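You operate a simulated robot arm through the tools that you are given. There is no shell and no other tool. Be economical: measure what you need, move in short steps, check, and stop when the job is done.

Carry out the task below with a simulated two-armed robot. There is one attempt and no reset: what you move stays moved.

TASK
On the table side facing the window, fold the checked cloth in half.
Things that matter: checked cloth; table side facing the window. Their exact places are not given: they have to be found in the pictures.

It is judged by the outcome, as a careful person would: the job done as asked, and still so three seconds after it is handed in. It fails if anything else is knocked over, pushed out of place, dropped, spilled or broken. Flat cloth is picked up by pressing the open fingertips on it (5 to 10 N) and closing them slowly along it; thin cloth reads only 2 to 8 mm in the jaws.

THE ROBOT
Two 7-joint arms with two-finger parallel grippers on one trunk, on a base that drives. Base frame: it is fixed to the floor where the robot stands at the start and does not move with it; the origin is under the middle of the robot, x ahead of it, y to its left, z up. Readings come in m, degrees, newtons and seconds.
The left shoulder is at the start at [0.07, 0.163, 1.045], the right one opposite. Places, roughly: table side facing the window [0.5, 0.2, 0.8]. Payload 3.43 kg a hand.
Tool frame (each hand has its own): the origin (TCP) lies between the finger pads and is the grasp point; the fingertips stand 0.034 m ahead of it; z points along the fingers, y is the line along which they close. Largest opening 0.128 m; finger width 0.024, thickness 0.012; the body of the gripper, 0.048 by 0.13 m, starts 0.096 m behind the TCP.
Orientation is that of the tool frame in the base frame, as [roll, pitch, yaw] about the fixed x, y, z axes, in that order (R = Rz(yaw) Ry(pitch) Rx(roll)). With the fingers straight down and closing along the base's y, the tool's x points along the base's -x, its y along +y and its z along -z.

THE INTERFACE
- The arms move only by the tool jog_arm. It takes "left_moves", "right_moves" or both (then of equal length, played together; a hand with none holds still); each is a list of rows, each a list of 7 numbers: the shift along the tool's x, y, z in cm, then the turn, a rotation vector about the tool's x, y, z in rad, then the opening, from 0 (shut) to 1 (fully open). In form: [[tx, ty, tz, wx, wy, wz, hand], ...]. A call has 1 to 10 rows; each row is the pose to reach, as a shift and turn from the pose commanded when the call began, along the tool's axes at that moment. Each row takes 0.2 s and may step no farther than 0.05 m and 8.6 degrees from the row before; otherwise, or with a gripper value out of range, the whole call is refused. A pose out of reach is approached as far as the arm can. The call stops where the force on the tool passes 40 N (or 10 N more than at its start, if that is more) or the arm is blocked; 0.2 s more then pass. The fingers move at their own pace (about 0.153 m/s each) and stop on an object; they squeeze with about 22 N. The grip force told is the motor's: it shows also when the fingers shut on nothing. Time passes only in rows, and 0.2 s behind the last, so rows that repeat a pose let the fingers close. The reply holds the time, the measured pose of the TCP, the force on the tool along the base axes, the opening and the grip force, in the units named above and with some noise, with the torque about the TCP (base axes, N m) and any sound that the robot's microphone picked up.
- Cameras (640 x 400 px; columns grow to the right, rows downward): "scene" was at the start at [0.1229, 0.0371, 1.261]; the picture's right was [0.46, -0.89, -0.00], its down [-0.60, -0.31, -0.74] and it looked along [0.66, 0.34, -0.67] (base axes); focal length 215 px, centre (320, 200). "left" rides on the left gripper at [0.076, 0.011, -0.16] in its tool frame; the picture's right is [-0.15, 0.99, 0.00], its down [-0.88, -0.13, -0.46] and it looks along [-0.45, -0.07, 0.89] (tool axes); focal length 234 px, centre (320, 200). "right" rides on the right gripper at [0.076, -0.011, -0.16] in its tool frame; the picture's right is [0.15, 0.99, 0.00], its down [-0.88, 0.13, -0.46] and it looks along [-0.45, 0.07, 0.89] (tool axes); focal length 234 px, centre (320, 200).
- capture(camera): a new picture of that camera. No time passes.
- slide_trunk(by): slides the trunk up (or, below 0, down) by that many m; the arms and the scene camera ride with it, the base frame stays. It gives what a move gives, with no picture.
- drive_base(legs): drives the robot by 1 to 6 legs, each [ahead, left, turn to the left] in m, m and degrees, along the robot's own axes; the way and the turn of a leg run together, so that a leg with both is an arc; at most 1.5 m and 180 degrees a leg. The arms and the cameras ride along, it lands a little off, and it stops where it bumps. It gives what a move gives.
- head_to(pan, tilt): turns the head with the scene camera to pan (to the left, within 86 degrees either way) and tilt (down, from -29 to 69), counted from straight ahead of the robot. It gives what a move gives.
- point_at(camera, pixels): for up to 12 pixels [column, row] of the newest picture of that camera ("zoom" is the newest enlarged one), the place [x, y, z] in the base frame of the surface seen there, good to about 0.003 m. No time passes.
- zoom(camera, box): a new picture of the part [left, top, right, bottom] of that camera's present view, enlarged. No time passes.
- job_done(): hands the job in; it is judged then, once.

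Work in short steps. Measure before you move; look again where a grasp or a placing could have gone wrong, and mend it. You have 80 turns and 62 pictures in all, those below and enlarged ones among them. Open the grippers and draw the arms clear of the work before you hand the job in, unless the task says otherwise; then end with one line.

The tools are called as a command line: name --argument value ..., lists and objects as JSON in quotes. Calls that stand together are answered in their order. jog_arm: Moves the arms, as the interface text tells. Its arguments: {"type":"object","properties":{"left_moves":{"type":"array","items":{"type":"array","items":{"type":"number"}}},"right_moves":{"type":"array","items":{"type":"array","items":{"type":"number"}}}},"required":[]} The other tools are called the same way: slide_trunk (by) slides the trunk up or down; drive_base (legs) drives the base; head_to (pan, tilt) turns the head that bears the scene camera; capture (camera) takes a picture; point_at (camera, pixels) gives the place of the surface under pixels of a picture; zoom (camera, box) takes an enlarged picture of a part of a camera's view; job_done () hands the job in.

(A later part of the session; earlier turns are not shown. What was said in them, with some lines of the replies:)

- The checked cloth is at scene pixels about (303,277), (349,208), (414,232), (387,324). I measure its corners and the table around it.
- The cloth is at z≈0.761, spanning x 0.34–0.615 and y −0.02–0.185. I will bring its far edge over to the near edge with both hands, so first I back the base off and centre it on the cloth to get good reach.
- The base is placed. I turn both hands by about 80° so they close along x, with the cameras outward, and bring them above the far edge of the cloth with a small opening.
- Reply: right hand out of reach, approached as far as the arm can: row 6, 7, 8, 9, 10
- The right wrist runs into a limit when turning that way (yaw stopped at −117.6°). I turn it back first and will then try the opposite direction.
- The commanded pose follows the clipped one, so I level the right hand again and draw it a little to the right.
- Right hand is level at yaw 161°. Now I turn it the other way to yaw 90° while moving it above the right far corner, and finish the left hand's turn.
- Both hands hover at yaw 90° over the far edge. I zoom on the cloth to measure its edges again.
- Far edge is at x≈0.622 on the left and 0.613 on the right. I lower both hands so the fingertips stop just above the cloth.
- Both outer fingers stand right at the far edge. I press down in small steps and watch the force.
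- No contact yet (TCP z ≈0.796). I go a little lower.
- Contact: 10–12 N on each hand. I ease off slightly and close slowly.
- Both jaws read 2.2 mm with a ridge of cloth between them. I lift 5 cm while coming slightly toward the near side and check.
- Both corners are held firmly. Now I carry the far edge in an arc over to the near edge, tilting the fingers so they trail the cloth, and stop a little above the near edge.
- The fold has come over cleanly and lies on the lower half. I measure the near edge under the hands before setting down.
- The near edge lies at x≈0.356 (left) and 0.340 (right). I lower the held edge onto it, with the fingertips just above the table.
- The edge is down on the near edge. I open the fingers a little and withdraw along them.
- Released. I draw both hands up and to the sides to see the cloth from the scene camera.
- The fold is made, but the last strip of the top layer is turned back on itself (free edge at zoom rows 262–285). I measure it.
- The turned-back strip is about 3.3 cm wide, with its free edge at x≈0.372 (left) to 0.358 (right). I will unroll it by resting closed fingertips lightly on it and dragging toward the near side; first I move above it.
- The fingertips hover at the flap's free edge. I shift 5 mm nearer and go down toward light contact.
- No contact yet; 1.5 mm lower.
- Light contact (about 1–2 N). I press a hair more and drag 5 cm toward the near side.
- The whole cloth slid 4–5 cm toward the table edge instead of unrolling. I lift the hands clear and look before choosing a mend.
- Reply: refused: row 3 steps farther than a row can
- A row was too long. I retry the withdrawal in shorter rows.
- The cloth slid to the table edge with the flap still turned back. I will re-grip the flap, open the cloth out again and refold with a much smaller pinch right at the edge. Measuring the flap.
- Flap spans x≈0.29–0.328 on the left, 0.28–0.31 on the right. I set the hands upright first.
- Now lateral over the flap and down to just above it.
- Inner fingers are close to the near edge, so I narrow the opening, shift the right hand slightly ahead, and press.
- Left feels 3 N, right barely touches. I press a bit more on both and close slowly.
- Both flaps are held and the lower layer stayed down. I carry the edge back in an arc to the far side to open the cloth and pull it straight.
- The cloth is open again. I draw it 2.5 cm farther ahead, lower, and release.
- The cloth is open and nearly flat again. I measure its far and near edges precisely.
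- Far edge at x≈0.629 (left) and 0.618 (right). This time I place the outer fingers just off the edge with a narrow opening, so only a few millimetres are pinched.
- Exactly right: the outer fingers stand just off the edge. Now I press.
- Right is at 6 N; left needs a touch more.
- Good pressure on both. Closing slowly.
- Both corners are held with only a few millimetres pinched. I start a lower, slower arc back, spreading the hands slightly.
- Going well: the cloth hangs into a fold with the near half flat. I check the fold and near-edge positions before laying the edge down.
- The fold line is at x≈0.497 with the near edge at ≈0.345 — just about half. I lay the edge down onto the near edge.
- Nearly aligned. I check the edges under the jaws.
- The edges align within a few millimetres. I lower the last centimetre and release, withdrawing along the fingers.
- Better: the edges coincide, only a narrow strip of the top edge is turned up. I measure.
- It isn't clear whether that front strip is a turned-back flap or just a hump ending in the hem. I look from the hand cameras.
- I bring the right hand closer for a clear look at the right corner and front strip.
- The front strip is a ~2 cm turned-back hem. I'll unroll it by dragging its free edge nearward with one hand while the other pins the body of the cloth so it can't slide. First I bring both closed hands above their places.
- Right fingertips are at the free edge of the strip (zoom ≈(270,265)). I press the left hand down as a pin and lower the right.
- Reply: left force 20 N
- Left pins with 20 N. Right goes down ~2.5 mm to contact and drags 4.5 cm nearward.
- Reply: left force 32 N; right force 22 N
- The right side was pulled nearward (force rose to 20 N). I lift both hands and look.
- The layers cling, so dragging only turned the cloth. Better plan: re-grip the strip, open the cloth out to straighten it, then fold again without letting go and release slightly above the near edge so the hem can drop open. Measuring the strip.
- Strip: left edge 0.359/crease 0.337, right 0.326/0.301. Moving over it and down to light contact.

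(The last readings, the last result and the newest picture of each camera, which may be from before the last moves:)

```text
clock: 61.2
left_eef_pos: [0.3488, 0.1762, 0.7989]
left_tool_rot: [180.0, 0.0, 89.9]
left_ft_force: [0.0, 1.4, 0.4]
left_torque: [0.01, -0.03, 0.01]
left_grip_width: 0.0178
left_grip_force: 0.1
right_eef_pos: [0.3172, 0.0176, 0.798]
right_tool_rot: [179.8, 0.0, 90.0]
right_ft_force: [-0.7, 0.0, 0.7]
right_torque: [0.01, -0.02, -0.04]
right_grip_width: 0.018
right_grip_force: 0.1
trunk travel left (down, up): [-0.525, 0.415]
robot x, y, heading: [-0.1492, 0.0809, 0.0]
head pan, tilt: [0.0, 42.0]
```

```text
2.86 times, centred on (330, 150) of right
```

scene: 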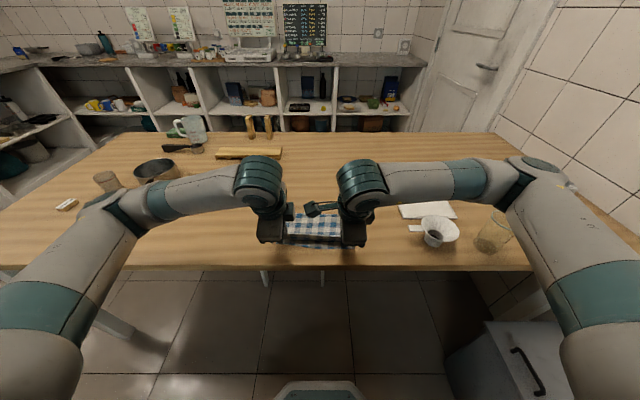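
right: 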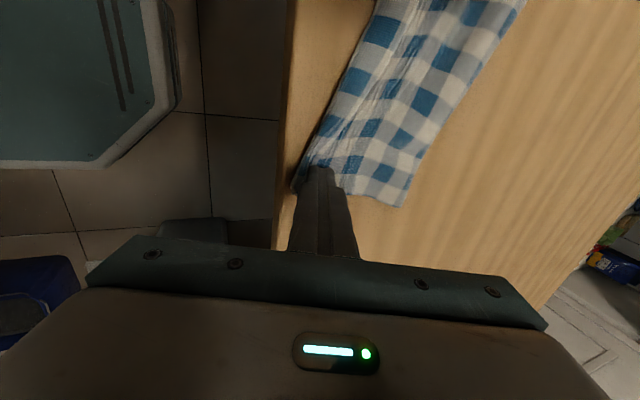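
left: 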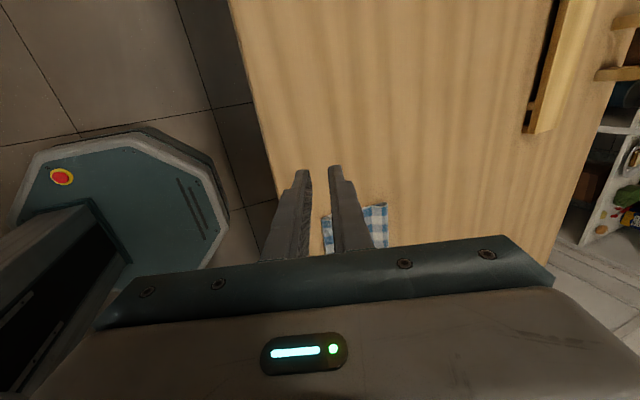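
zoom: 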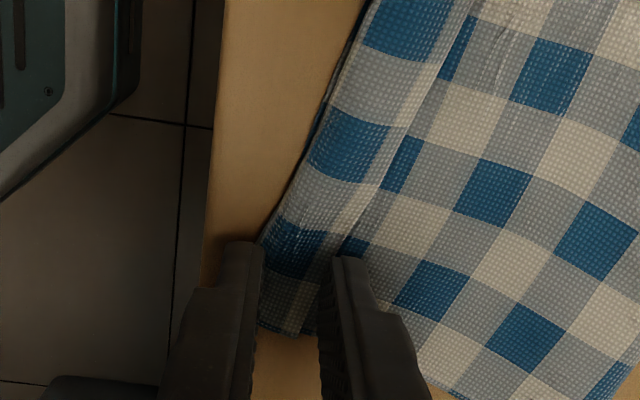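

The right inner finger stands just off the crease, which could catch the lower layer. I lift slightly, shift both hands ahead a few mm, narrow the opening, and press again.

jog_arm --left_moves '[[0, 0, -0.5, 0, 0, 0, 0.1], [0, 0.4, -0.5, 0, 0, 0, 0.1], [0, 0.4, 0, 0, 0, 0, 0.1], [0, 0.4, 0.25, 0, 0, 0, 0.1], [0, 0.4, 0.25, 0, 0, 0, 0.1]]' --right_moves '[[0, 0, -0.5, 0, 0, 0, 0.1], [0, 0.5, -0.5, 0, 0, 0, 0.1], [0, 0.5, 0, 0, 0, 0, 0.1], [0, 0.5, 0.2, 0, 0, 0, 0.1], [0, 0.5, 0.2, 0, 0, 0, 0.1]]'

```text
clock: 62.4
left_eef_pos: [0.3536, 0.1774, 0.7967]
left_tool_rot: [179.9, 0.0, 90.0]
left_ft_force: [1.3, 0.8, 3.9]
left_torque: [0.03, -0.08, -0.03]
left_grip_width: 0.013
left_grip_force: 0.1
right_eef_pos: [0.3203, 0.0193, 0.7975]
right_tool_rot: [179.9, 0.0, 89.9]
right_ft_force: [0.2, -0.7, 6.0]
right_torque: [-0.08, 0.11, -0.01]
right_grip_width: 0.0125
right_grip_force: 0.0
trunk travel left (down, up): [-0.525, 0.415]
robot x, y, heading: [-0.1457, 0.0794, -0.1]
head pan, tilt: [0.0, 42.0]
```

Contact is 4–6 N on both. I close slowly and lift 3 cm.

jog_arm --left_moves '[[0, 0, 0.03, 0, 0, 0, 0.08], [0, 0, 0.03, 0, 0, 0, 0.06], [0, 0, 0.03, 0, 0, 0, 0.04], [0, 0, 0.03, 0, 0, 0, 0.02], [0, 0, 0.03, 0, 0, 0, 0], [0, 0, 0.03, 0, 0, 0, 0]]' --right_moves '[[0, 0, 0, 0, 0, 0, 0.08], [0, 0, 0, 0, 0, 0, 0.06], [0, 0, 0, 0, 0, 0, 0.04], [0, 0, 0, 0, 0, 0, 0.02], [0, 0, 0, 0, 0, 0, 0], [0, 0, 0, 0, 0, 0, 0]]'

jog_arm --left_moves '[[0, 0, -1, 0, 0, 0, 0], [0, 0.3, -2, 0, 0, 0, 0], [0, 0.6, -3, 0, 0, 0, 0], [0, 1.2, -4.5, 0, 0, 0, 0]]' --right_moves '[[0, 0, -1, 0, 0, 0, 0], [0, 0.3, -2, 0, 0, 0, 0], [0, 0.6, -3, 0, 0, 0, 0], [0, 1.2, -4.5, 0, 0, 0, 0]]'

capture --camera "right"

```text
clock: 63.8
left_eef_pos: [0.3524, 0.1766, 0.7978]
left_tool_rot: [179.9, 0.0, 90.0]
left_ft_force: [-0.5, -0.6, 8.3]
left_torque: [0.04, 0.02, -0.03]
left_grip_width: 0.0
left_grip_force: 21.7
right_eef_pos: [0.3187, 0.0183, 0.7977]
right_tool_rot: [179.8, 0.1, 90.1]
right_ft_force: [0.0, -0.3, 8.5]
right_torque: [-0.05, 0.05, -0.02]
right_grip_width: 0.0
right_grip_force: 21.9
trunk travel left (down, up): [-0.525, 0.415]
robot x, y, heading: [-0.1528, 0.078, -0.1]
head pan, tilt: [0.0, 42.0]
```

```text
clock: 64.8
left_eef_pos: [0.3673, 0.1766, 0.84]
left_tool_rot: [179.8, -0.1, 90.0]
left_ft_force: [1.0, 0.5, -0.9]
left_torque: [-0.02, -0.01, -0.04]
left_grip_width: 0.0001
left_grip_force: 21.6
right_eef_pos: [0.3335, 0.0191, 0.8424]
right_tool_rot: [179.9, 0.0, 90.1]
right_ft_force: [0.2, -0.1, 0.0]
right_torque: [-0.01, 0.03, 0.02]
right_grip_width: 0.0002
right_grip_force: 21.8
trunk travel left (down, up): [-0.525, 0.415]
robot x, y, heading: [-0.1526, 0.0785, -0.1]
head pan, tilt: [0.0, 42.0]
```

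```text
9 pictures are left
```

right: 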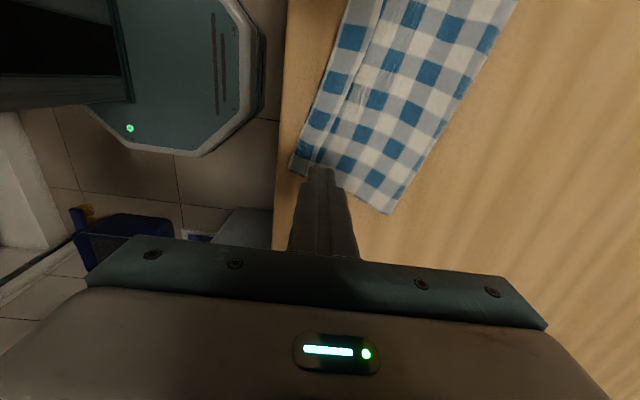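

Both jaws read 0 mm: the narrow pinch missed. I retry with a wider opening and a little more pressure.

jog_arm --left_moves '[[0, -1.7, 1.5, 0, 0, 0, 0.2], [0, -1.7, 3, 0, 0, 0, 0.2], [0, -1.7, 4.0, 0, 0, 0, 0.2], [0, -1.7, 4.5, 0, 0, 0, 0.2], [0, -1.7, 4.5, 0, 0, 0, 0.2]]' --right_moves '[[0, -1.2, 1.5, 0, 0, 0, 0.2], [0, -1.2, 3, 0, 0, 0, 0.2], [0, -1.2, 4.2, 0, 0, 0, 0.2], [0, -1.2, 4.7, 0, 0, 0, 0.2], [0, -1.2, 4.7, 0, 0, 0, 0.2]]'

```text
clock: 66.0
left_eef_pos: [0.35, 0.1769, 0.7973]
left_tool_rot: [179.9, 0.0, 90.1]
left_ft_force: [0.0, 0.0, 2.2]
left_torque: [0.01, -0.04, 0.01]
left_grip_width: 0.0259
left_grip_force: 0.0
right_eef_pos: [0.3219, 0.0191, 0.7975]
right_tool_rot: [179.7, 0.0, 89.9]
right_ft_force: [2.5, -1.3, 16.8]
right_torque: [-0.14, 0.11, 0.07]
right_grip_width: 0.0245
right_grip_force: 0.0
trunk travel left (down, up): [-0.525, 0.415]
robot x, y, heading: [-0.1506, 0.0786, -0.2]
head pan, tilt: [0.0, 42.0]
```

Right presses a bit hard (17 N), left lightly (2 N). I even them out and close slowly.

jog_arm --left_moves '[[0, 0, 0.12, 0, 0, 0, 0.2], [0, 0, 0.12, 0, 0, 0, 0.17], [0, 0, 0.12, 0, 0, 0, 0.14], [0, 0, 0.12, 0, 0, 0, 0.11], [0, 0, 0.12, 0, 0, 0, 0.08], [0, 0, 0.1, 0, 0, 0, 0.05], [0, 0, 0.1, 0, 0, 0, 0.02], [0, 0, 0.08, 0, 0, 0, 0], [0, 0, 0.08, 0, 0, 0, 0]]' --right_moves '[[0, 0, -0.12, 0, 0, 0, 0.2], [0, 0, -0.12, 0, 0, 0, 0.17], [0, 0, -0.12, 0, 0, 0, 0.14], [0, 0, -0.12, 0, 0, 0, 0.11], [0, 0, -0.12, 0, 0, 0, 0.08], [0, 0, -0.12, 0, 0, 0, 0.05], [0, 0, -0.12, 0, 0, 0, 0.02], [0, 0, -0.12, 0, 0, 0, 0], [0, 0, -0.12, 0, 0, 0, 0]]'

jog_arm --left_moves '[[0, 0, -1, 0, 0, 0, 0], [0, 0.3, -2, 0, 0, 0, 0], [0, 0.6, -3, 0, 0, 0, 0]]' --right_moves '[[0, 0, -1, 0, 0, 0, 0], [0, 0.3, -2, 0, 0, 0, 0], [0, 0.6, -3, 0, 0, 0, 0]]'

capture --camera "right"

```text
clock: 68.0
left_eef_pos: [0.3479, 0.1771, 0.7957]
left_tool_rot: [179.8, 0.0, 90.1]
left_ft_force: [-0.6, -0.4, 18.5]
left_torque: [0.0, -0.05, 0.0]
left_grip_width: 0.0041
left_grip_force: 22.4
right_eef_pos: [0.3185, 0.0187, 0.7977]
right_tool_rot: [179.8, 0.0, 90.1]
right_ft_force: [0.3, -1.0, 4.4]
right_torque: [-0.03, 0.03, 0.01]
right_grip_width: 0.0029
right_grip_force: 21.1
trunk travel left (down, up): [-0.525, 0.415]
robot x, y, heading: [-0.1498, 0.0777, 0.1]
head pan, tilt: [0.0, 42.0]
```

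```text
clock: 68.8
left_eef_pos: [0.3535, 0.1773, 0.8251]
left_tool_rot: [-179.9, 0.0, 90.0]
left_ft_force: [-0.7, -0.3, -0.3]
left_torque: [-0.01, -0.04, -0.02]
left_grip_width: 0.0037
left_grip_force: 22.0
right_eef_pos: [0.3255, 0.0196, 0.8267]
right_tool_rot: [179.8, 0.0, 90.0]
right_ft_force: [0.2, -0.3, 0.1]
right_torque: [-0.04, 0.01, -0.01]
right_grip_width: 0.0029
right_grip_force: 22.3
trunk travel left (down, up): [-0.525, 0.415]
robot x, y, heading: [-0.1487, 0.0815, -0.0]
head pan, tilt: [0.0, 42.0]
```

```text
8 pictures are left
```

right: 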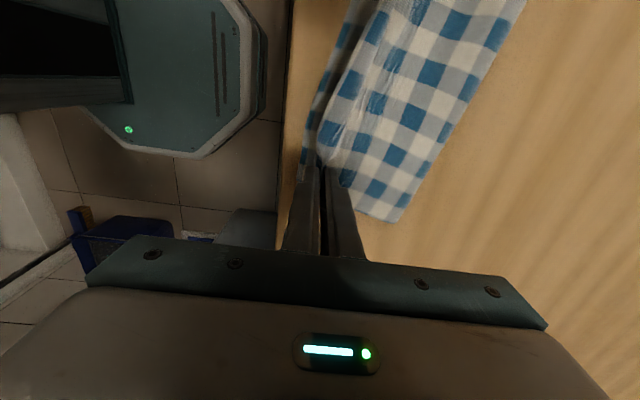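

Both hold cloth (4 mm and 3 mm), with the lower near edge left on the table at the right. I carry the edge to the far side, the right hand farther, to open and straighten the cloth.

jog_arm --left_moves '[[0, 1.3, -2.5, 0, 0, 0, 0], [0, 3.5, -5, 0, 0, 0, 0], [0, 6, -7, 0, 0, 0, 0], [0, 9, -8.5, 0, 0, 0, 0], [0, 12, -8.5, 0, 0, 0, 0], [0, 15, -7.5, 0, 0, 0, 0], [0, 17.7, -5.5, 0, 0, 0, 0], [0, 20, -3, 0, 0, 0, 0], [0, 22.3, -0.5, 0, 0, 0, 0], [0, 24, 1.2, 0, 0, 0, 0]]' --right_moves '[[0, 1.5, -2.5, 0, 0, 0, 0], [-0.1, 4, -5, 0, 0, 0, 0], [-0.2, 7, -7, 0, 0, 0, 0], [-0.3, 10.2, -8.5, 0, 0, 0, 0], [-0.4, 13.5, -8.5, 0, 0, 0, 0], [-0.5, 17, -7.5, 0, 0, 0, 0], [-0.6, 20, -5.5, 0, 0, 0, 0], [-0.7, 22.5, -3, 0, 0, 0, 0], [-0.8, 24.8, -0.5, 0, 0, 0, 0], [-0.8, 26.5, 1.2, 0, 0, 0, 0]]'

zoom --camera "scene" --box '[250, 140, 390, 270]'

```text
clock: 71.0
left_eef_pos: [0.5939, 0.1763, 0.8127]
left_tool_rot: [-179.9, 0.0, 90.0]
left_ft_force: [0.7, -1.1, 0.5]
left_torque: [-0.01, 0.03, 0.01]
left_grip_width: 0.0037
left_grip_force: 21.8
right_eef_pos: [0.5942, 0.0108, 0.8141]
right_tool_rot: [179.9, 0.0, 90.1]
right_ft_force: [0.0, 2.2, -0.6]
right_torque: [0.03, 0.03, 0.02]
right_grip_width: 0.0026
right_grip_force: 21.5
trunk travel left (down, up): [-0.525, 0.415]
robot x, y, heading: [-0.1474, 0.0812, 0.0]
head pan, tilt: [0.0, 42.0]
```

```text
3.08 times, centred on (320, 205) of scene
```

zoom: 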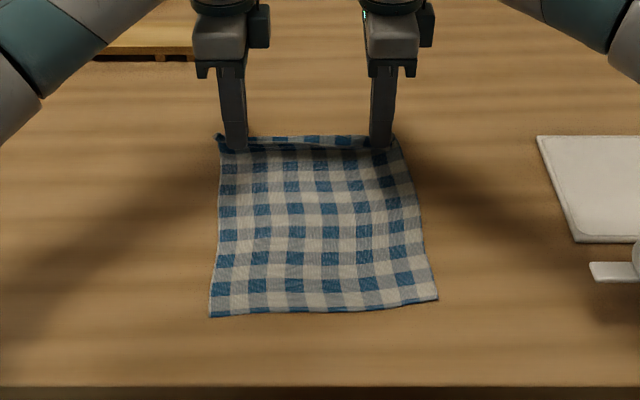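

Open again; the right near corner is now slightly farther than the left. I measure to trim.

point_at --camera "zoom" --pixels '[[211, 315], [320, 308], [436, 298], [219, 138], [300, 138], [398, 145], [225, 150]]'

```text
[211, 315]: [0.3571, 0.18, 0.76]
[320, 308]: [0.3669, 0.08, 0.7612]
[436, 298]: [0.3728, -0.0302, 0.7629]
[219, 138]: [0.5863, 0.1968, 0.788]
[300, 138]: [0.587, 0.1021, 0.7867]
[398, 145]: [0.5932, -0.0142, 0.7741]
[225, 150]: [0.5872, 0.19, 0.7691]
```

The pinch holds a doubled hem (about 5 cm consumed), so I'll let go here: pull the left side 1.5 cm to square the cloth, lower, and open the fingers while touching so they spread the hem flat.

jog_arm --left_moves '[[0, 0.8, 0.6, 0, 0, 0, 0], [0, 1.5, 1.3, 0, 0, 0, 0], [0, 1.5, 1.7, 0, 0, 0, 0], [0, 1.5, 1.7, 0, 0, 0, 0.1], [0, 1.5, 1.7, 0, 0, 0, 0.25], [0, 1.5, 1.7, 0, 0, 0, 0.45], [0, 1.5, 1.0, 0, 0, 0, 0.45], [0, 1.5, -1.5, 0, 0, 0, 0.45], [0, 1.5, -5, 0, 0, 0, 0.45], [0, 1.5, -9, 0, 0, 0, 0.45]]' --right_moves '[[0, 0, 0.6, 0, 0, 0, 0], [0, 0, 1.3, 0, 0, 0, 0], [0, 0, 1.75, 0, 0, 0, 0], [0, 0, 1.75, 0, 0, 0, 0.1], [0, 0, 1.75, 0, 0, 0, 0.25], [0, 0, 1.75, 0, 0, 0, 0.45], [0, 0, 1.0, 0, 0, 0, 0.45], [0, 0, -1.5, 0, 0, 0, 0.45], [0, 0, -5, 0, 0, 0, 0.45], [0, 0, -9, 0, 0, 0, 0.45]]'

zoom --camera "scene" --box '[260, 160, 380, 260]'

```text
clock: 73.2
left_eef_pos: [0.6078, 0.178, 0.907]
left_tool_rot: [179.9, 0.0, 90.0]
left_ft_force: [-0.6, -0.3, 0.0]
left_torque: [0.02, -0.03, -0.02]
left_grip_width: 0.0574
left_grip_force: 0.0
right_eef_pos: [0.5883, 0.0106, 0.9064]
right_tool_rot: [179.9, 0.0, 90.1]
right_ft_force: [0.6, 0.3, -0.2]
right_torque: [-0.01, -0.03, 0.01]
right_grip_width: 0.0574
right_grip_force: 0.0
trunk travel left (down, up): [-0.525, 0.415]
robot x, y, heading: [-0.1504, 0.077, 0.1]
head pan, tilt: [0.0, 42.0]
```

```text
4.00 times, centred on (320, 210) of scene
```

zoom: 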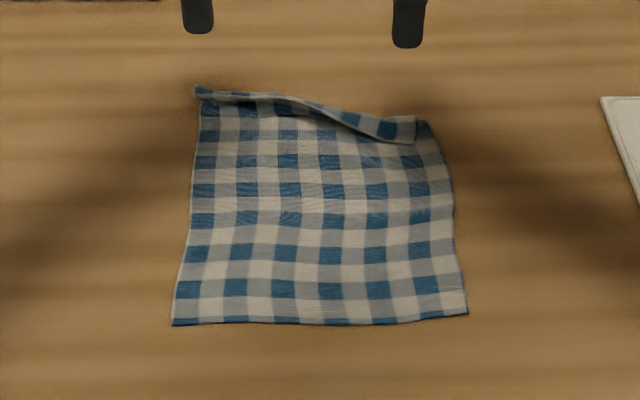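

The near half is flat; the far hem is partly curled over at the right. I measure the far rim to decide where to grip.

point_at --camera "zoom" --pixels '[[200, 90], [225, 96], [215, 110], [290, 98], [345, 112], [380, 120], [410, 118], [385, 138], [425, 122], [432, 130], [173, 324], [466, 311]]'

zoom --camera "right" --box '[220, 0, 460, 190]'

```text
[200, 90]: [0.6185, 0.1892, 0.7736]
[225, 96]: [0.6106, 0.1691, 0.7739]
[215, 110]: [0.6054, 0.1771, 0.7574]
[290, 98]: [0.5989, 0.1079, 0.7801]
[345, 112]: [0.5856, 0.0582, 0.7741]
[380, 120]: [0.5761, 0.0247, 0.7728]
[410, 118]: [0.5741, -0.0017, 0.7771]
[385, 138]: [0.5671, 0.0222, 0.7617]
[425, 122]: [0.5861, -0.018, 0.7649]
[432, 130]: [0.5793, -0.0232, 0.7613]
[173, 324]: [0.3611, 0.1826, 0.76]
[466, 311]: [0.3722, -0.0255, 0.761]
```

```text
2.11 times, centred on (340, 95) of right
```

zoom: 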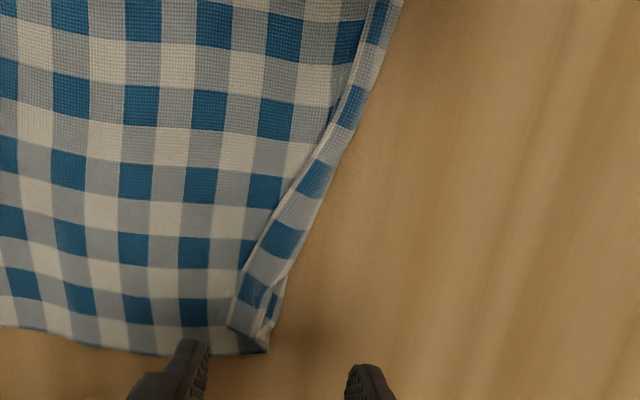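

The far hem is turned over toward the near side — which is actually the orientation I want at the end: gripping that turned-over hem and carrying it across will leave no back-fold. I check the left end of the hem.

zoom --camera "left" --box '[220, 60, 440, 220]'

```text
2.50 times, centred on (330, 140) of left
```

zoom: 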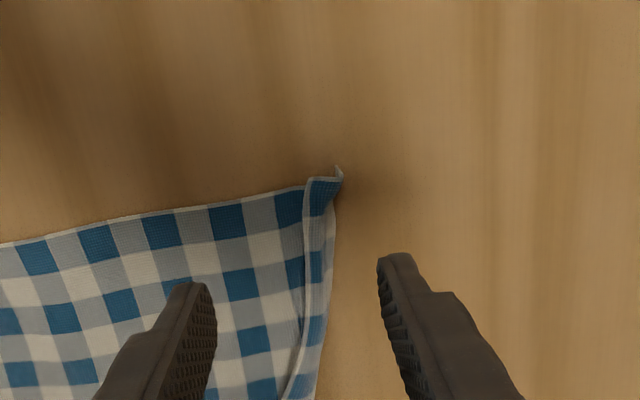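

point_at --camera "zoom" --pixels '[[308, 185], [334, 190], [307, 230], [334, 230], [306, 290], [328, 290], [298, 360], [322, 350], [341, 172]]'

point_at --camera "right" --pixels '[[307, 154], [322, 158], [320, 127], [333, 134], [339, 96], [356, 98], [345, 155]]'

```text
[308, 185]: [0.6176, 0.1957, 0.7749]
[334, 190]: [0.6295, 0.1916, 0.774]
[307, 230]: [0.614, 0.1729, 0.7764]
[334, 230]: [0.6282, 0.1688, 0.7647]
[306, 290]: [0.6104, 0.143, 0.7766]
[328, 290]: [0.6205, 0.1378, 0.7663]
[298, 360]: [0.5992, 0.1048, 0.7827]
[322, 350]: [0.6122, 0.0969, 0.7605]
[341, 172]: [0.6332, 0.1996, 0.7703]
```

```text
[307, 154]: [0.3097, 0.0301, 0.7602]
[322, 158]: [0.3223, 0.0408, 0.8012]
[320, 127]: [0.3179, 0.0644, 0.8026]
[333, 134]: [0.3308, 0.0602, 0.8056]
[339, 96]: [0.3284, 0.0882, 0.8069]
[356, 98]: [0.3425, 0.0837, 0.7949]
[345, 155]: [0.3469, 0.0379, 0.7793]
```

Left hem strip: x 0.614 (hem edge, standing) to 0.628 (crease); right about 0.564–0.588. I bring the jaws over each strip and lower to contact.

jog_arm --left_moves '[[-0.4, 1.2, 3, 0, 0, 0, 0.16], [-0.4, 1.2, 6, 0, 0, 0, 0.16], [-0.4, 1.2, 9, 0, 0, 0, 0.16], [-0.4, 1.2, 10.6, 0, 0, 0, 0.16], [-0.4, 1.2, 11.1, 0, 0, 0, 0.16], [-0.4, 1.2, 11.1, 0, 0, 0, 0.16]]' --right_moves '[[0, -1.0, 3, 0, 0, 0, 0.15], [0, -1.0, 6, 0, 0, 0, 0.15], [0, -1.0, 9, 0, 0, 0, 0.15], [0, -1.0, 10.6, 0, 0, 0, 0.15], [0, -1.0, 10.9, 0, 0, 0, 0.15], [0, -1.0, 10.9, 0, 0, 0, 0.15]]'

```text
clock: 74.6
left_eef_pos: [0.6204, 0.1728, 0.7956]
left_tool_rot: [179.7, 0.0, 89.9]
left_ft_force: [2.2, 2.2, 11.8]
left_torque: [0.12, 0.09, -0.02]
left_grip_width: 0.0203
left_grip_force: 0.1
right_eef_pos: [0.5789, 0.0112, 0.7971]
right_tool_rot: [179.9, -0.1, 89.9]
right_ft_force: [0.4, -0.4, 4.6]
right_torque: [-0.04, -0.01, 0.04]
right_grip_width: 0.0189
right_grip_force: 0.1
trunk travel left (down, up): [-0.525, 0.415]
robot x, y, heading: [-0.1491, 0.0815, 0.1]
head pan, tilt: [0.0, 42.0]
```

Good contact (12 N left, 5 N right). I close slowly, then lift 4 cm.

jog_arm --left_moves '[[0, 0, -0.04, 0, 0, 0, 0.13], [0, 0, -0.04, 0, 0, 0, 0.11], [0, 0, -0.04, 0, 0, 0, 0.09], [0, 0, -0.04, 0, 0, 0, 0.07], [0, 0, -0.04, 0, 0, 0, 0.05], [0, 0, -0.04, 0, 0, 0, 0.03], [0, 0, -0.04, 0, 0, 0, 0], [0, 0, -0.04, 0, 0, 0, 0]]' --right_moves '[[0, 0, 0.05, 0, 0, 0, 0.13], [0, 0, 0.05, 0, 0, 0, 0.11], [0, 0, 0.05, 0, 0, 0, 0.09], [0, 0, 0.05, 0, 0, 0, 0.07], [0, 0, 0.05, 0, 0, 0, 0.05], [0, 0, 0.05, 0, 0, 0, 0.03], [0, 0, 0.05, 0, 0, 0, 0], [0, 0, 0.05, 0, 0, 0, 0]]'

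jog_arm --left_moves '[[0, 0, -1, 0, 0, 0, 0], [0, -0.5, -2, 0, 0, 0, 0], [0, -1, -3, 0, 0, 0, 0], [0, -1.5, -4, 0, 0, 0, 0]]' --right_moves '[[0, 0, -1, 0, 0, 0, 0], [0, 0, -2, 0, 0, 0, 0], [0, 0, -3, 0, 0, 0, 0], [0, 0, -4, 0, 0, 0, 0]]'

zoom --camera "scene" --box '[250, 140, 390, 260]'

```text
clock: 76.4
left_eef_pos: [0.619, 0.1733, 0.7967]
left_tool_rot: [179.7, 0.0, 90.0]
left_ft_force: [-0.8, -1.9, 14.9]
left_torque: [-0.02, 0.08, -0.01]
left_grip_width: 0.0027
left_grip_force: 22.6
right_eef_pos: [0.5792, 0.0111, 0.7967]
right_tool_rot: [179.7, 0.0, 90.1]
right_ft_force: [-0.8, 0.6, 6.9]
right_torque: [-0.06, 0.06, -0.02]
right_grip_width: 0.0024
right_grip_force: 21.9
trunk travel left (down, up): [-0.525, 0.415]
robot x, y, heading: [-0.1482, 0.0782, 0.1]
head pan, tilt: [0.0, 42.0]
```

```text
clock: 77.4
left_eef_pos: [0.6059, 0.1735, 0.8348]
left_tool_rot: [179.9, 0.0, 90.1]
left_ft_force: [-1.0, 0.5, -0.7]
left_torque: [-0.01, -0.02, 0.01]
left_grip_width: 0.0026
left_grip_force: 22.1
right_eef_pos: [0.582, 0.0107, 0.835]
right_tool_rot: [179.9, 0.0, 90.2]
right_ft_force: [-0.7, 0.2, -0.7]
right_torque: [0.0, -0.03, 0.03]
right_grip_width: 0.0026
right_grip_force: 21.9
trunk travel left (down, up): [-0.525, 0.415]
robot x, y, heading: [-0.1495, 0.0795, 0.1]
head pan, tilt: [0.0, 42.0]
```

```text
3.33 times, centred on (320, 200) of scene
```

zoom: 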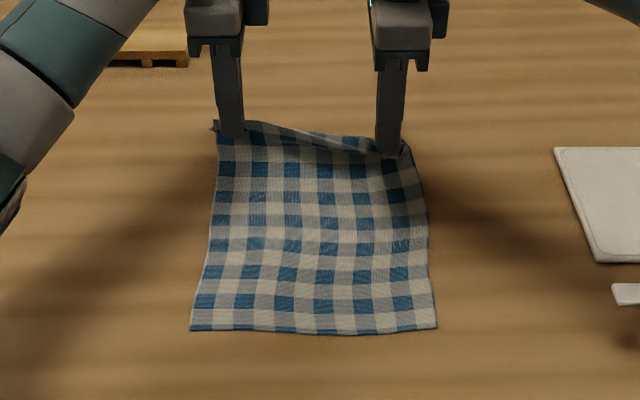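

Both hems are held. I measure the near edge for the landing.

point_at --camera "zoom" --pixels '[[192, 328], [315, 332], [434, 326], [200, 260], [428, 240]]'

```text
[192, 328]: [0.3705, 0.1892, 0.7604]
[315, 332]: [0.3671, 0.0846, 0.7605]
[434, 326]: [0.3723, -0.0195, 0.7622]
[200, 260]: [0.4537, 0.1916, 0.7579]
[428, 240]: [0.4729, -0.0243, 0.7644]
```

Near edge is at x≈0.37. I fold over in a low arc, hands tilting as before, ending just above the near edge.

jog_arm --left_moves '[[0, -2, -1.5, 0, 0, 0, 0], [-0.1, -4.5, -2.8, 0, 0, 0, 0], [-0.2, -7.5, -3.7, 0, 0, 0, 0], [-0.3, -10.5, -4, 0, 0, 0, 0], [-0.4, -13.5, -3.8, -0.07, 0, 0, 0], [-0.5, -16.5, -3, -0.14, 0, 0, 0], [-0.6, -19, -1.8, -0.21, 0, 0, 0], [-0.7, -21.2, -0.4, -0.28, 0, 0, 0], [-0.7, -23, 1.2, -0.35, 0, 0, 0], [-0.7, -24, 2.4, -0.35, 0, 0, 0]]' --right_moves '[[0, -1.8, -1.5, 0, 0, 0, 0], [0, -4, -2.8, 0, 0, 0, 0], [0, -6.7, -3.7, 0, 0, 0, 0], [0, -9.4, -4, 0, 0, 0, 0], [-0.1, -12.1, -3.8, -0.07, 0, 0, 0], [-0.1, -14.8, -3, -0.14, 0, 0, 0], [-0.1, -17, -1.8, -0.21, 0, 0, 0], [-0.2, -19, -0.4, -0.28, 0, 0, 0], [-0.2, -20.7, 1.2, -0.35, 0, 0, 0], [-0.2, -21.6, 2.4, -0.35, 0, 0, 0]]'

capture --camera "right"

```text
clock: 79.6
left_eef_pos: [0.3652, 0.1677, 0.808]
left_tool_rot: [159.9, 0.0, 90.0]
left_ft_force: [-0.2, -0.8, 0.2]
left_torque: [0.02, 0.04, -0.01]
left_grip_width: 0.0025
left_grip_force: 21.6
right_eef_pos: [0.3646, 0.009, 0.8113]
right_tool_rot: [159.8, 0.1, 90.0]
right_ft_force: [-0.7, 0.0, -0.3]
right_torque: [0.0, 0.01, -0.01]
right_grip_width: 0.0027
right_grip_force: 22.1
trunk travel left (down, up): [-0.525, 0.415]
robot x, y, heading: [-0.1502, 0.0801, 0.0]
head pan, tilt: [0.0, 42.0]
```

```text
2 pictures are left
```

right: 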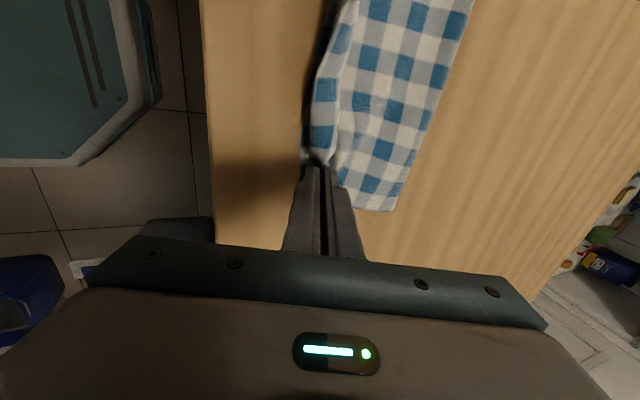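

The hem now hangs on the near side of the jaws, the right way round. I check positions.

point_at --camera "right" --pixels '[[306, 150], [312, 128], [318, 70], [330, 20], [340, 60], [392, 208], [455, 40]]'

```text
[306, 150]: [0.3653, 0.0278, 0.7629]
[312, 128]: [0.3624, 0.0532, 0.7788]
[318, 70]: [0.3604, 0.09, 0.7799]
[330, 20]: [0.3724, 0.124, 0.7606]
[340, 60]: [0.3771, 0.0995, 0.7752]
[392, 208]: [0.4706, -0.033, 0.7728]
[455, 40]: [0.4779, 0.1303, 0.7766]
```

Hem lands within a few mm of the near edge, fold at x≈0.475. I set down, open slowly, and withdraw.

jog_arm --left_moves '[[0, 0, 0.6, 0, 0, 0, 0], [0, 0, 1.15, 0, 0, 0, 0], [0, 0, 1.15, 0, 0, 0, 0.04], [0, 0, 1.15, 0, 0, 0, 0.09], [0, 0, 0.9, 0, 0, 0, 0.13], [0, 0, 0.2, 0, 0, 0, 0.13], [0, 0, -1.5, 0, 0, 0, 0.13], [0, 0, -4, 0, 0, 0, 0.13], [0, 0, -7.5, 0, 0, 0, 0.13], [0, 0, -11, 0, 0, 0, 0.13]]' --right_moves '[[0, -0.1, 0.7, 0, 0, 0, 0], [0, -0.1, 1.4, 0, 0, 0, 0], [0, -0.1, 1.4, 0, 0, 0, 0.04], [0, -0.1, 1.4, 0, 0, 0, 0.09], [0, -0.1, 1.1, 0, 0, 0, 0.13], [0, -0.1, 0.4, 0, 0, 0, 0.13], [0, -0.1, -1.5, 0, 0, 0, 0.13], [0, -0.1, -4, 0, 0, 0, 0.13], [0, -0.1, -7.5, 0, 0, 0, 0.13], [0, -0.1, -11, 0, 0, 0, 0.13]]'

jog_arm --left_moves '[[3, 1, -3, 0, 0, 0, 0.13], [7, 1, -3, 0, 0, 0, 0.13], [11, 1, -3, 0, 0, 0, 0.13], [15, 1, -3, 0, 0, 0, 0.13]]' --right_moves '[[-3, 1, -3, 0, 0, 0, 0.13], [-7, 1, -3, 0, 0, 0, 0.13], [-11, 1, -3, 0, 0, 0, 0.13], [-15, 1, -3, 0, 0, 0, 0.13]]'

zoom --camera "scene" --box '[260, 170, 380, 260]'

```text
clock: 81.8
left_eef_pos: [0.3267, 0.1653, 0.9129]
left_tool_rot: [159.9, 0.0, 90.0]
left_ft_force: [0.4, -0.1, 0.3]
left_torque: [0.03, -0.01, -0.02]
left_grip_width: 0.0165
left_grip_force: 0.1
right_eef_pos: [0.3242, 0.0109, 0.9151]
right_tool_rot: [159.9, 0.0, 90.1]
right_ft_force: [-0.6, -0.1, -0.2]
right_torque: [0.02, -0.01, -0.01]
right_grip_width: 0.0165
right_grip_force: 0.1
trunk travel left (down, up): [-0.525, 0.415]
robot x, y, heading: [-0.1519, 0.0823, -0.0]
head pan, tilt: [0.0, 42.0]
```

```text
clock: 82.8
left_eef_pos: [0.326, 0.3165, 0.9439]
left_tool_rot: [159.8, 0.0, 90.0]
left_ft_force: [0.3, 0.1, -0.5]
left_torque: [0.03, 0.01, 0.0]
left_grip_width: 0.0167
left_grip_force: 0.2
right_eef_pos: [0.3256, -0.1417, 0.9491]
right_tool_rot: [159.8, 0.0, 90.1]
right_ft_force: [0.0, -0.2, -0.7]
right_torque: [-0.02, -0.02, 0.0]
right_grip_width: 0.0168
right_grip_force: 0.1
trunk travel left (down, up): [-0.525, 0.415]
robot x, y, heading: [-0.1519, 0.0812, -0.0]
head pan, tilt: [0.0, 42.0]
```

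```text
4.44 times, centred on (320, 215) of scene
```

zoom: 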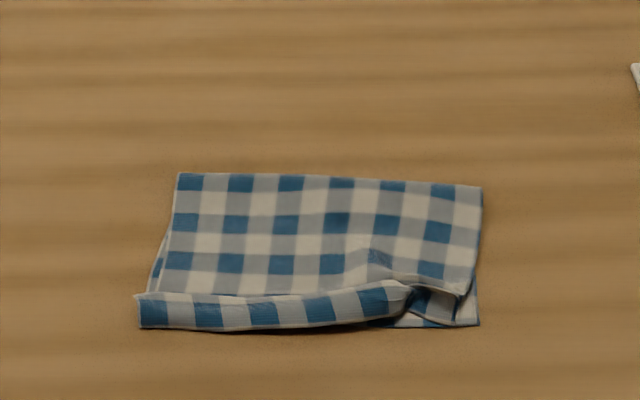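

The fold is in place; the front strip is a bit humped and the right top corner sits slightly short. I measure these.

point_at --camera "zoom" --pixels '[[137, 324], [300, 326], [478, 323], [462, 291], [150, 295], [300, 296], [400, 288], [180, 176], [330, 180], [480, 188], [375, 260], [430, 300]]'

```text
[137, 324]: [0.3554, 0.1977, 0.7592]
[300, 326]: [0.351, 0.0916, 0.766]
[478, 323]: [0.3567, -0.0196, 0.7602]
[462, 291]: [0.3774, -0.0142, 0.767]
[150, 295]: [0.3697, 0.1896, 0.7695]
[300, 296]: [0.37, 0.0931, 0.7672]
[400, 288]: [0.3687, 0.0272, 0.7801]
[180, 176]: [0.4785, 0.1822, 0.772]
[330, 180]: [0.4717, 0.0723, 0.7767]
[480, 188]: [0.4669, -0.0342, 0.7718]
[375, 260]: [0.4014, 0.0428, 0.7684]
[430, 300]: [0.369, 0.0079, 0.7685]
```

I flatten the front strip and the lump at the right with a gentle straight-down press from each hand (no sliding), then lift off.

jog_arm --left_moves '[[-4, 1, 0.4, 0, 0, 0, 0], [-8, 2, 0.7, 0, 0, 0, 0], [-11, 2.8, 1, 0, 0, 0, 0], [-14.1, 3.4, 1.2, 0, 0, 0, 0], [-14.1, 2.0, 5, 0, 0, 0, 0], [-14.1, 0.6, 8.9, 0, 0, 0, 0], [-14.1, -0.7, 12.5, 0, 0, 0, 0], [-14.1, -1.4, 14.4, 0, 0, 0, 0], [-14.1, -1.6, 15.0, 0, 0, 0, 0], [-14.1, -1.63, 15.1, 0, 0, 0, 0]]' --right_moves '[[4, 1, 0.4, 0, 0, 0, 0], [8, 2, 0.7, 0, 0, 0, 0], [12.3, 3.1, 1.1, 0, 0, 0, 0], [16.7, 3.9, 1.4, 0, 0, 0, 0], [16.7, 2.5, 5.3, 0, 0, 0, 0], [16.7, 1.1, 9.2, 0, 0, 0, 0], [16.7, -0.2, 12.8, 0, 0, 0, 0], [16.7, -0.9, 14.8, 0, 0, 0, 0], [16.7, -1.15, 15.5, 0, 0, 0, 0], [16.7, -1.2, 15.6, 0, 0, 0, 0]]'

```text
clock: 85.0
left_eef_pos: [0.3633, 0.1741, 0.7975]
left_tool_rot: [159.6, 0.0, 89.9]
left_ft_force: [0.3, 0.2, 6.0]
left_torque: [-0.04, -0.02, 0.0]
left_grip_width: 0.0
left_grip_force: 21.9
right_eef_pos: [0.3673, 0.0252, 0.798]
right_tool_rot: [159.5, -0.1, 90.1]
right_ft_force: [3.4, -0.3, 22.1]
right_torque: [-0.06, -0.14, 0.04]
right_grip_width: 0.0004
right_grip_force: 21.9
trunk travel left (down, up): [-0.525, 0.415]
robot x, y, heading: [-0.152, 0.0826, -0.1]
head pan, tilt: [0.0, 42.0]
```

Pressed with 6 and 22 N. I lift, do the same on the fold side, and lift off again.

jog_arm --left_moves '[[0, 0.5, -1.4, 0, 0, 0, 0], [0, 1.03, -2.8, 0, 0, 0, 0], [0, 5.2, -1.3, 0, 0, 0, 0], [0, 9.5, 0.26, 0, 0, 0, 0], [0, 9.0, 1.7, 0, 0, 0, 0], [0, 8.46, 3.05, 0, 0, 0, 0], [0, 8.46, 3.05, 0, 0, 0, 0], [0, 9.2, 1.0, 0, 0, 0, 0], [0, 10.5, -2.5, 0, 0, 0, 0], [0, 12, -6.6, 0, 0, 0, 0]]' --right_moves '[[0, 0.5, -1.4, 0, 0, 0, 0], [0, 1.03, -2.8, 0, 0, 0, 0], [0, 5.2, -1.3, 0, 0, 0, 0], [0, 9.5, 0.26, 0, 0, 0, 0], [0, 9.0, 1.7, 0, 0, 0, 0], [0, 8.46, 2.95, 0, 0, 0, 0], [0, 8.46, 2.95, 0, 0, 0, 0], [0, 9.2, 1.0, 0, 0, 0, 0], [0, 10.5, -2.5, 0, 0, 0, 0], [0, 12, -6.6, 0, 0, 0, 0]]'

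jog_arm --left_moves '[[2, 1, -3, 0, 0, 0, 0.3], [6, 1, -3, 0, 0, 0, 0.5], [10, 1, -3, 0, 0, 0, 0.7], [14, 1, -3, 0, 0, 0, 1]]' --right_moves '[[-2, 1, -3, 0, 0, 0, 0.3], [-6, 1, -3, 0, 0, 0, 0.5], [-10, 1, -3, 0, 0, 0, 0.7], [-14, 1, -3, 0, 0, 0, 1]]'

zoom --camera "scene" --box '[250, 165, 390, 265]'

```text
clock: 87.2
left_eef_pos: [0.4532, 0.1747, 0.901]
left_tool_rot: [159.9, 0.0, 90.0]
left_ft_force: [-0.3, -0.4, -0.2]
left_torque: [0.01, -0.01, 0.0]
left_grip_width: 0.0
left_grip_force: 21.8
right_eef_pos: [0.4579, 0.026, 0.8997]
right_tool_rot: [159.8, 0.1, 90.0]
right_ft_force: [-0.2, 0.1, 0.1]
right_torque: [0.01, -0.04, 0.01]
right_grip_width: 0.0
right_grip_force: 21.7
trunk travel left (down, up): [-0.525, 0.415]
robot x, y, heading: [-0.1499, 0.0807, -0.2]
head pan, tilt: [0.0, 42.0]
```

```text
clock: 88.2
left_eef_pos: [0.4547, 0.3165, 0.9324]
left_tool_rot: [159.8, 0.0, 90.0]
left_ft_force: [0.2, 0.4, 0.1]
left_torque: [-0.01, 0.0, 0.0]
left_grip_width: 0.1279
left_grip_force: 0.1
right_eef_pos: [0.4549, -0.1133, 0.9322]
right_tool_rot: [159.7, 0.0, 90.1]
right_ft_force: [-0.3, -0.9, 0.3]
right_torque: [-0.01, -0.01, 0.01]
right_grip_width: 0.1279
right_grip_force: 0.1
trunk travel left (down, up): [-0.525, 0.415]
robot x, y, heading: [-0.1496, 0.0818, 0.1]
head pan, tilt: [0.0, 42.0]
```

```text
4.00 times, centred on (320, 215) of scene
```

zoom: 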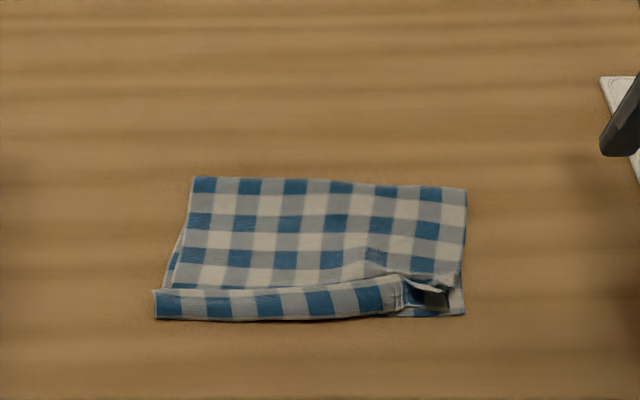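

The last picture shows the checked cloth folded over with its far edge on the near edge and nothing else moved. The grippers are open and the arms are clear, so I hand in.

job_done

```text
The job is handed in.
```

I folded the checked cloth in half on the table with its far edge over its near edge, but untidily: the front hem is turned up about 1.7 cm and the right top corner is about 2 cm short.
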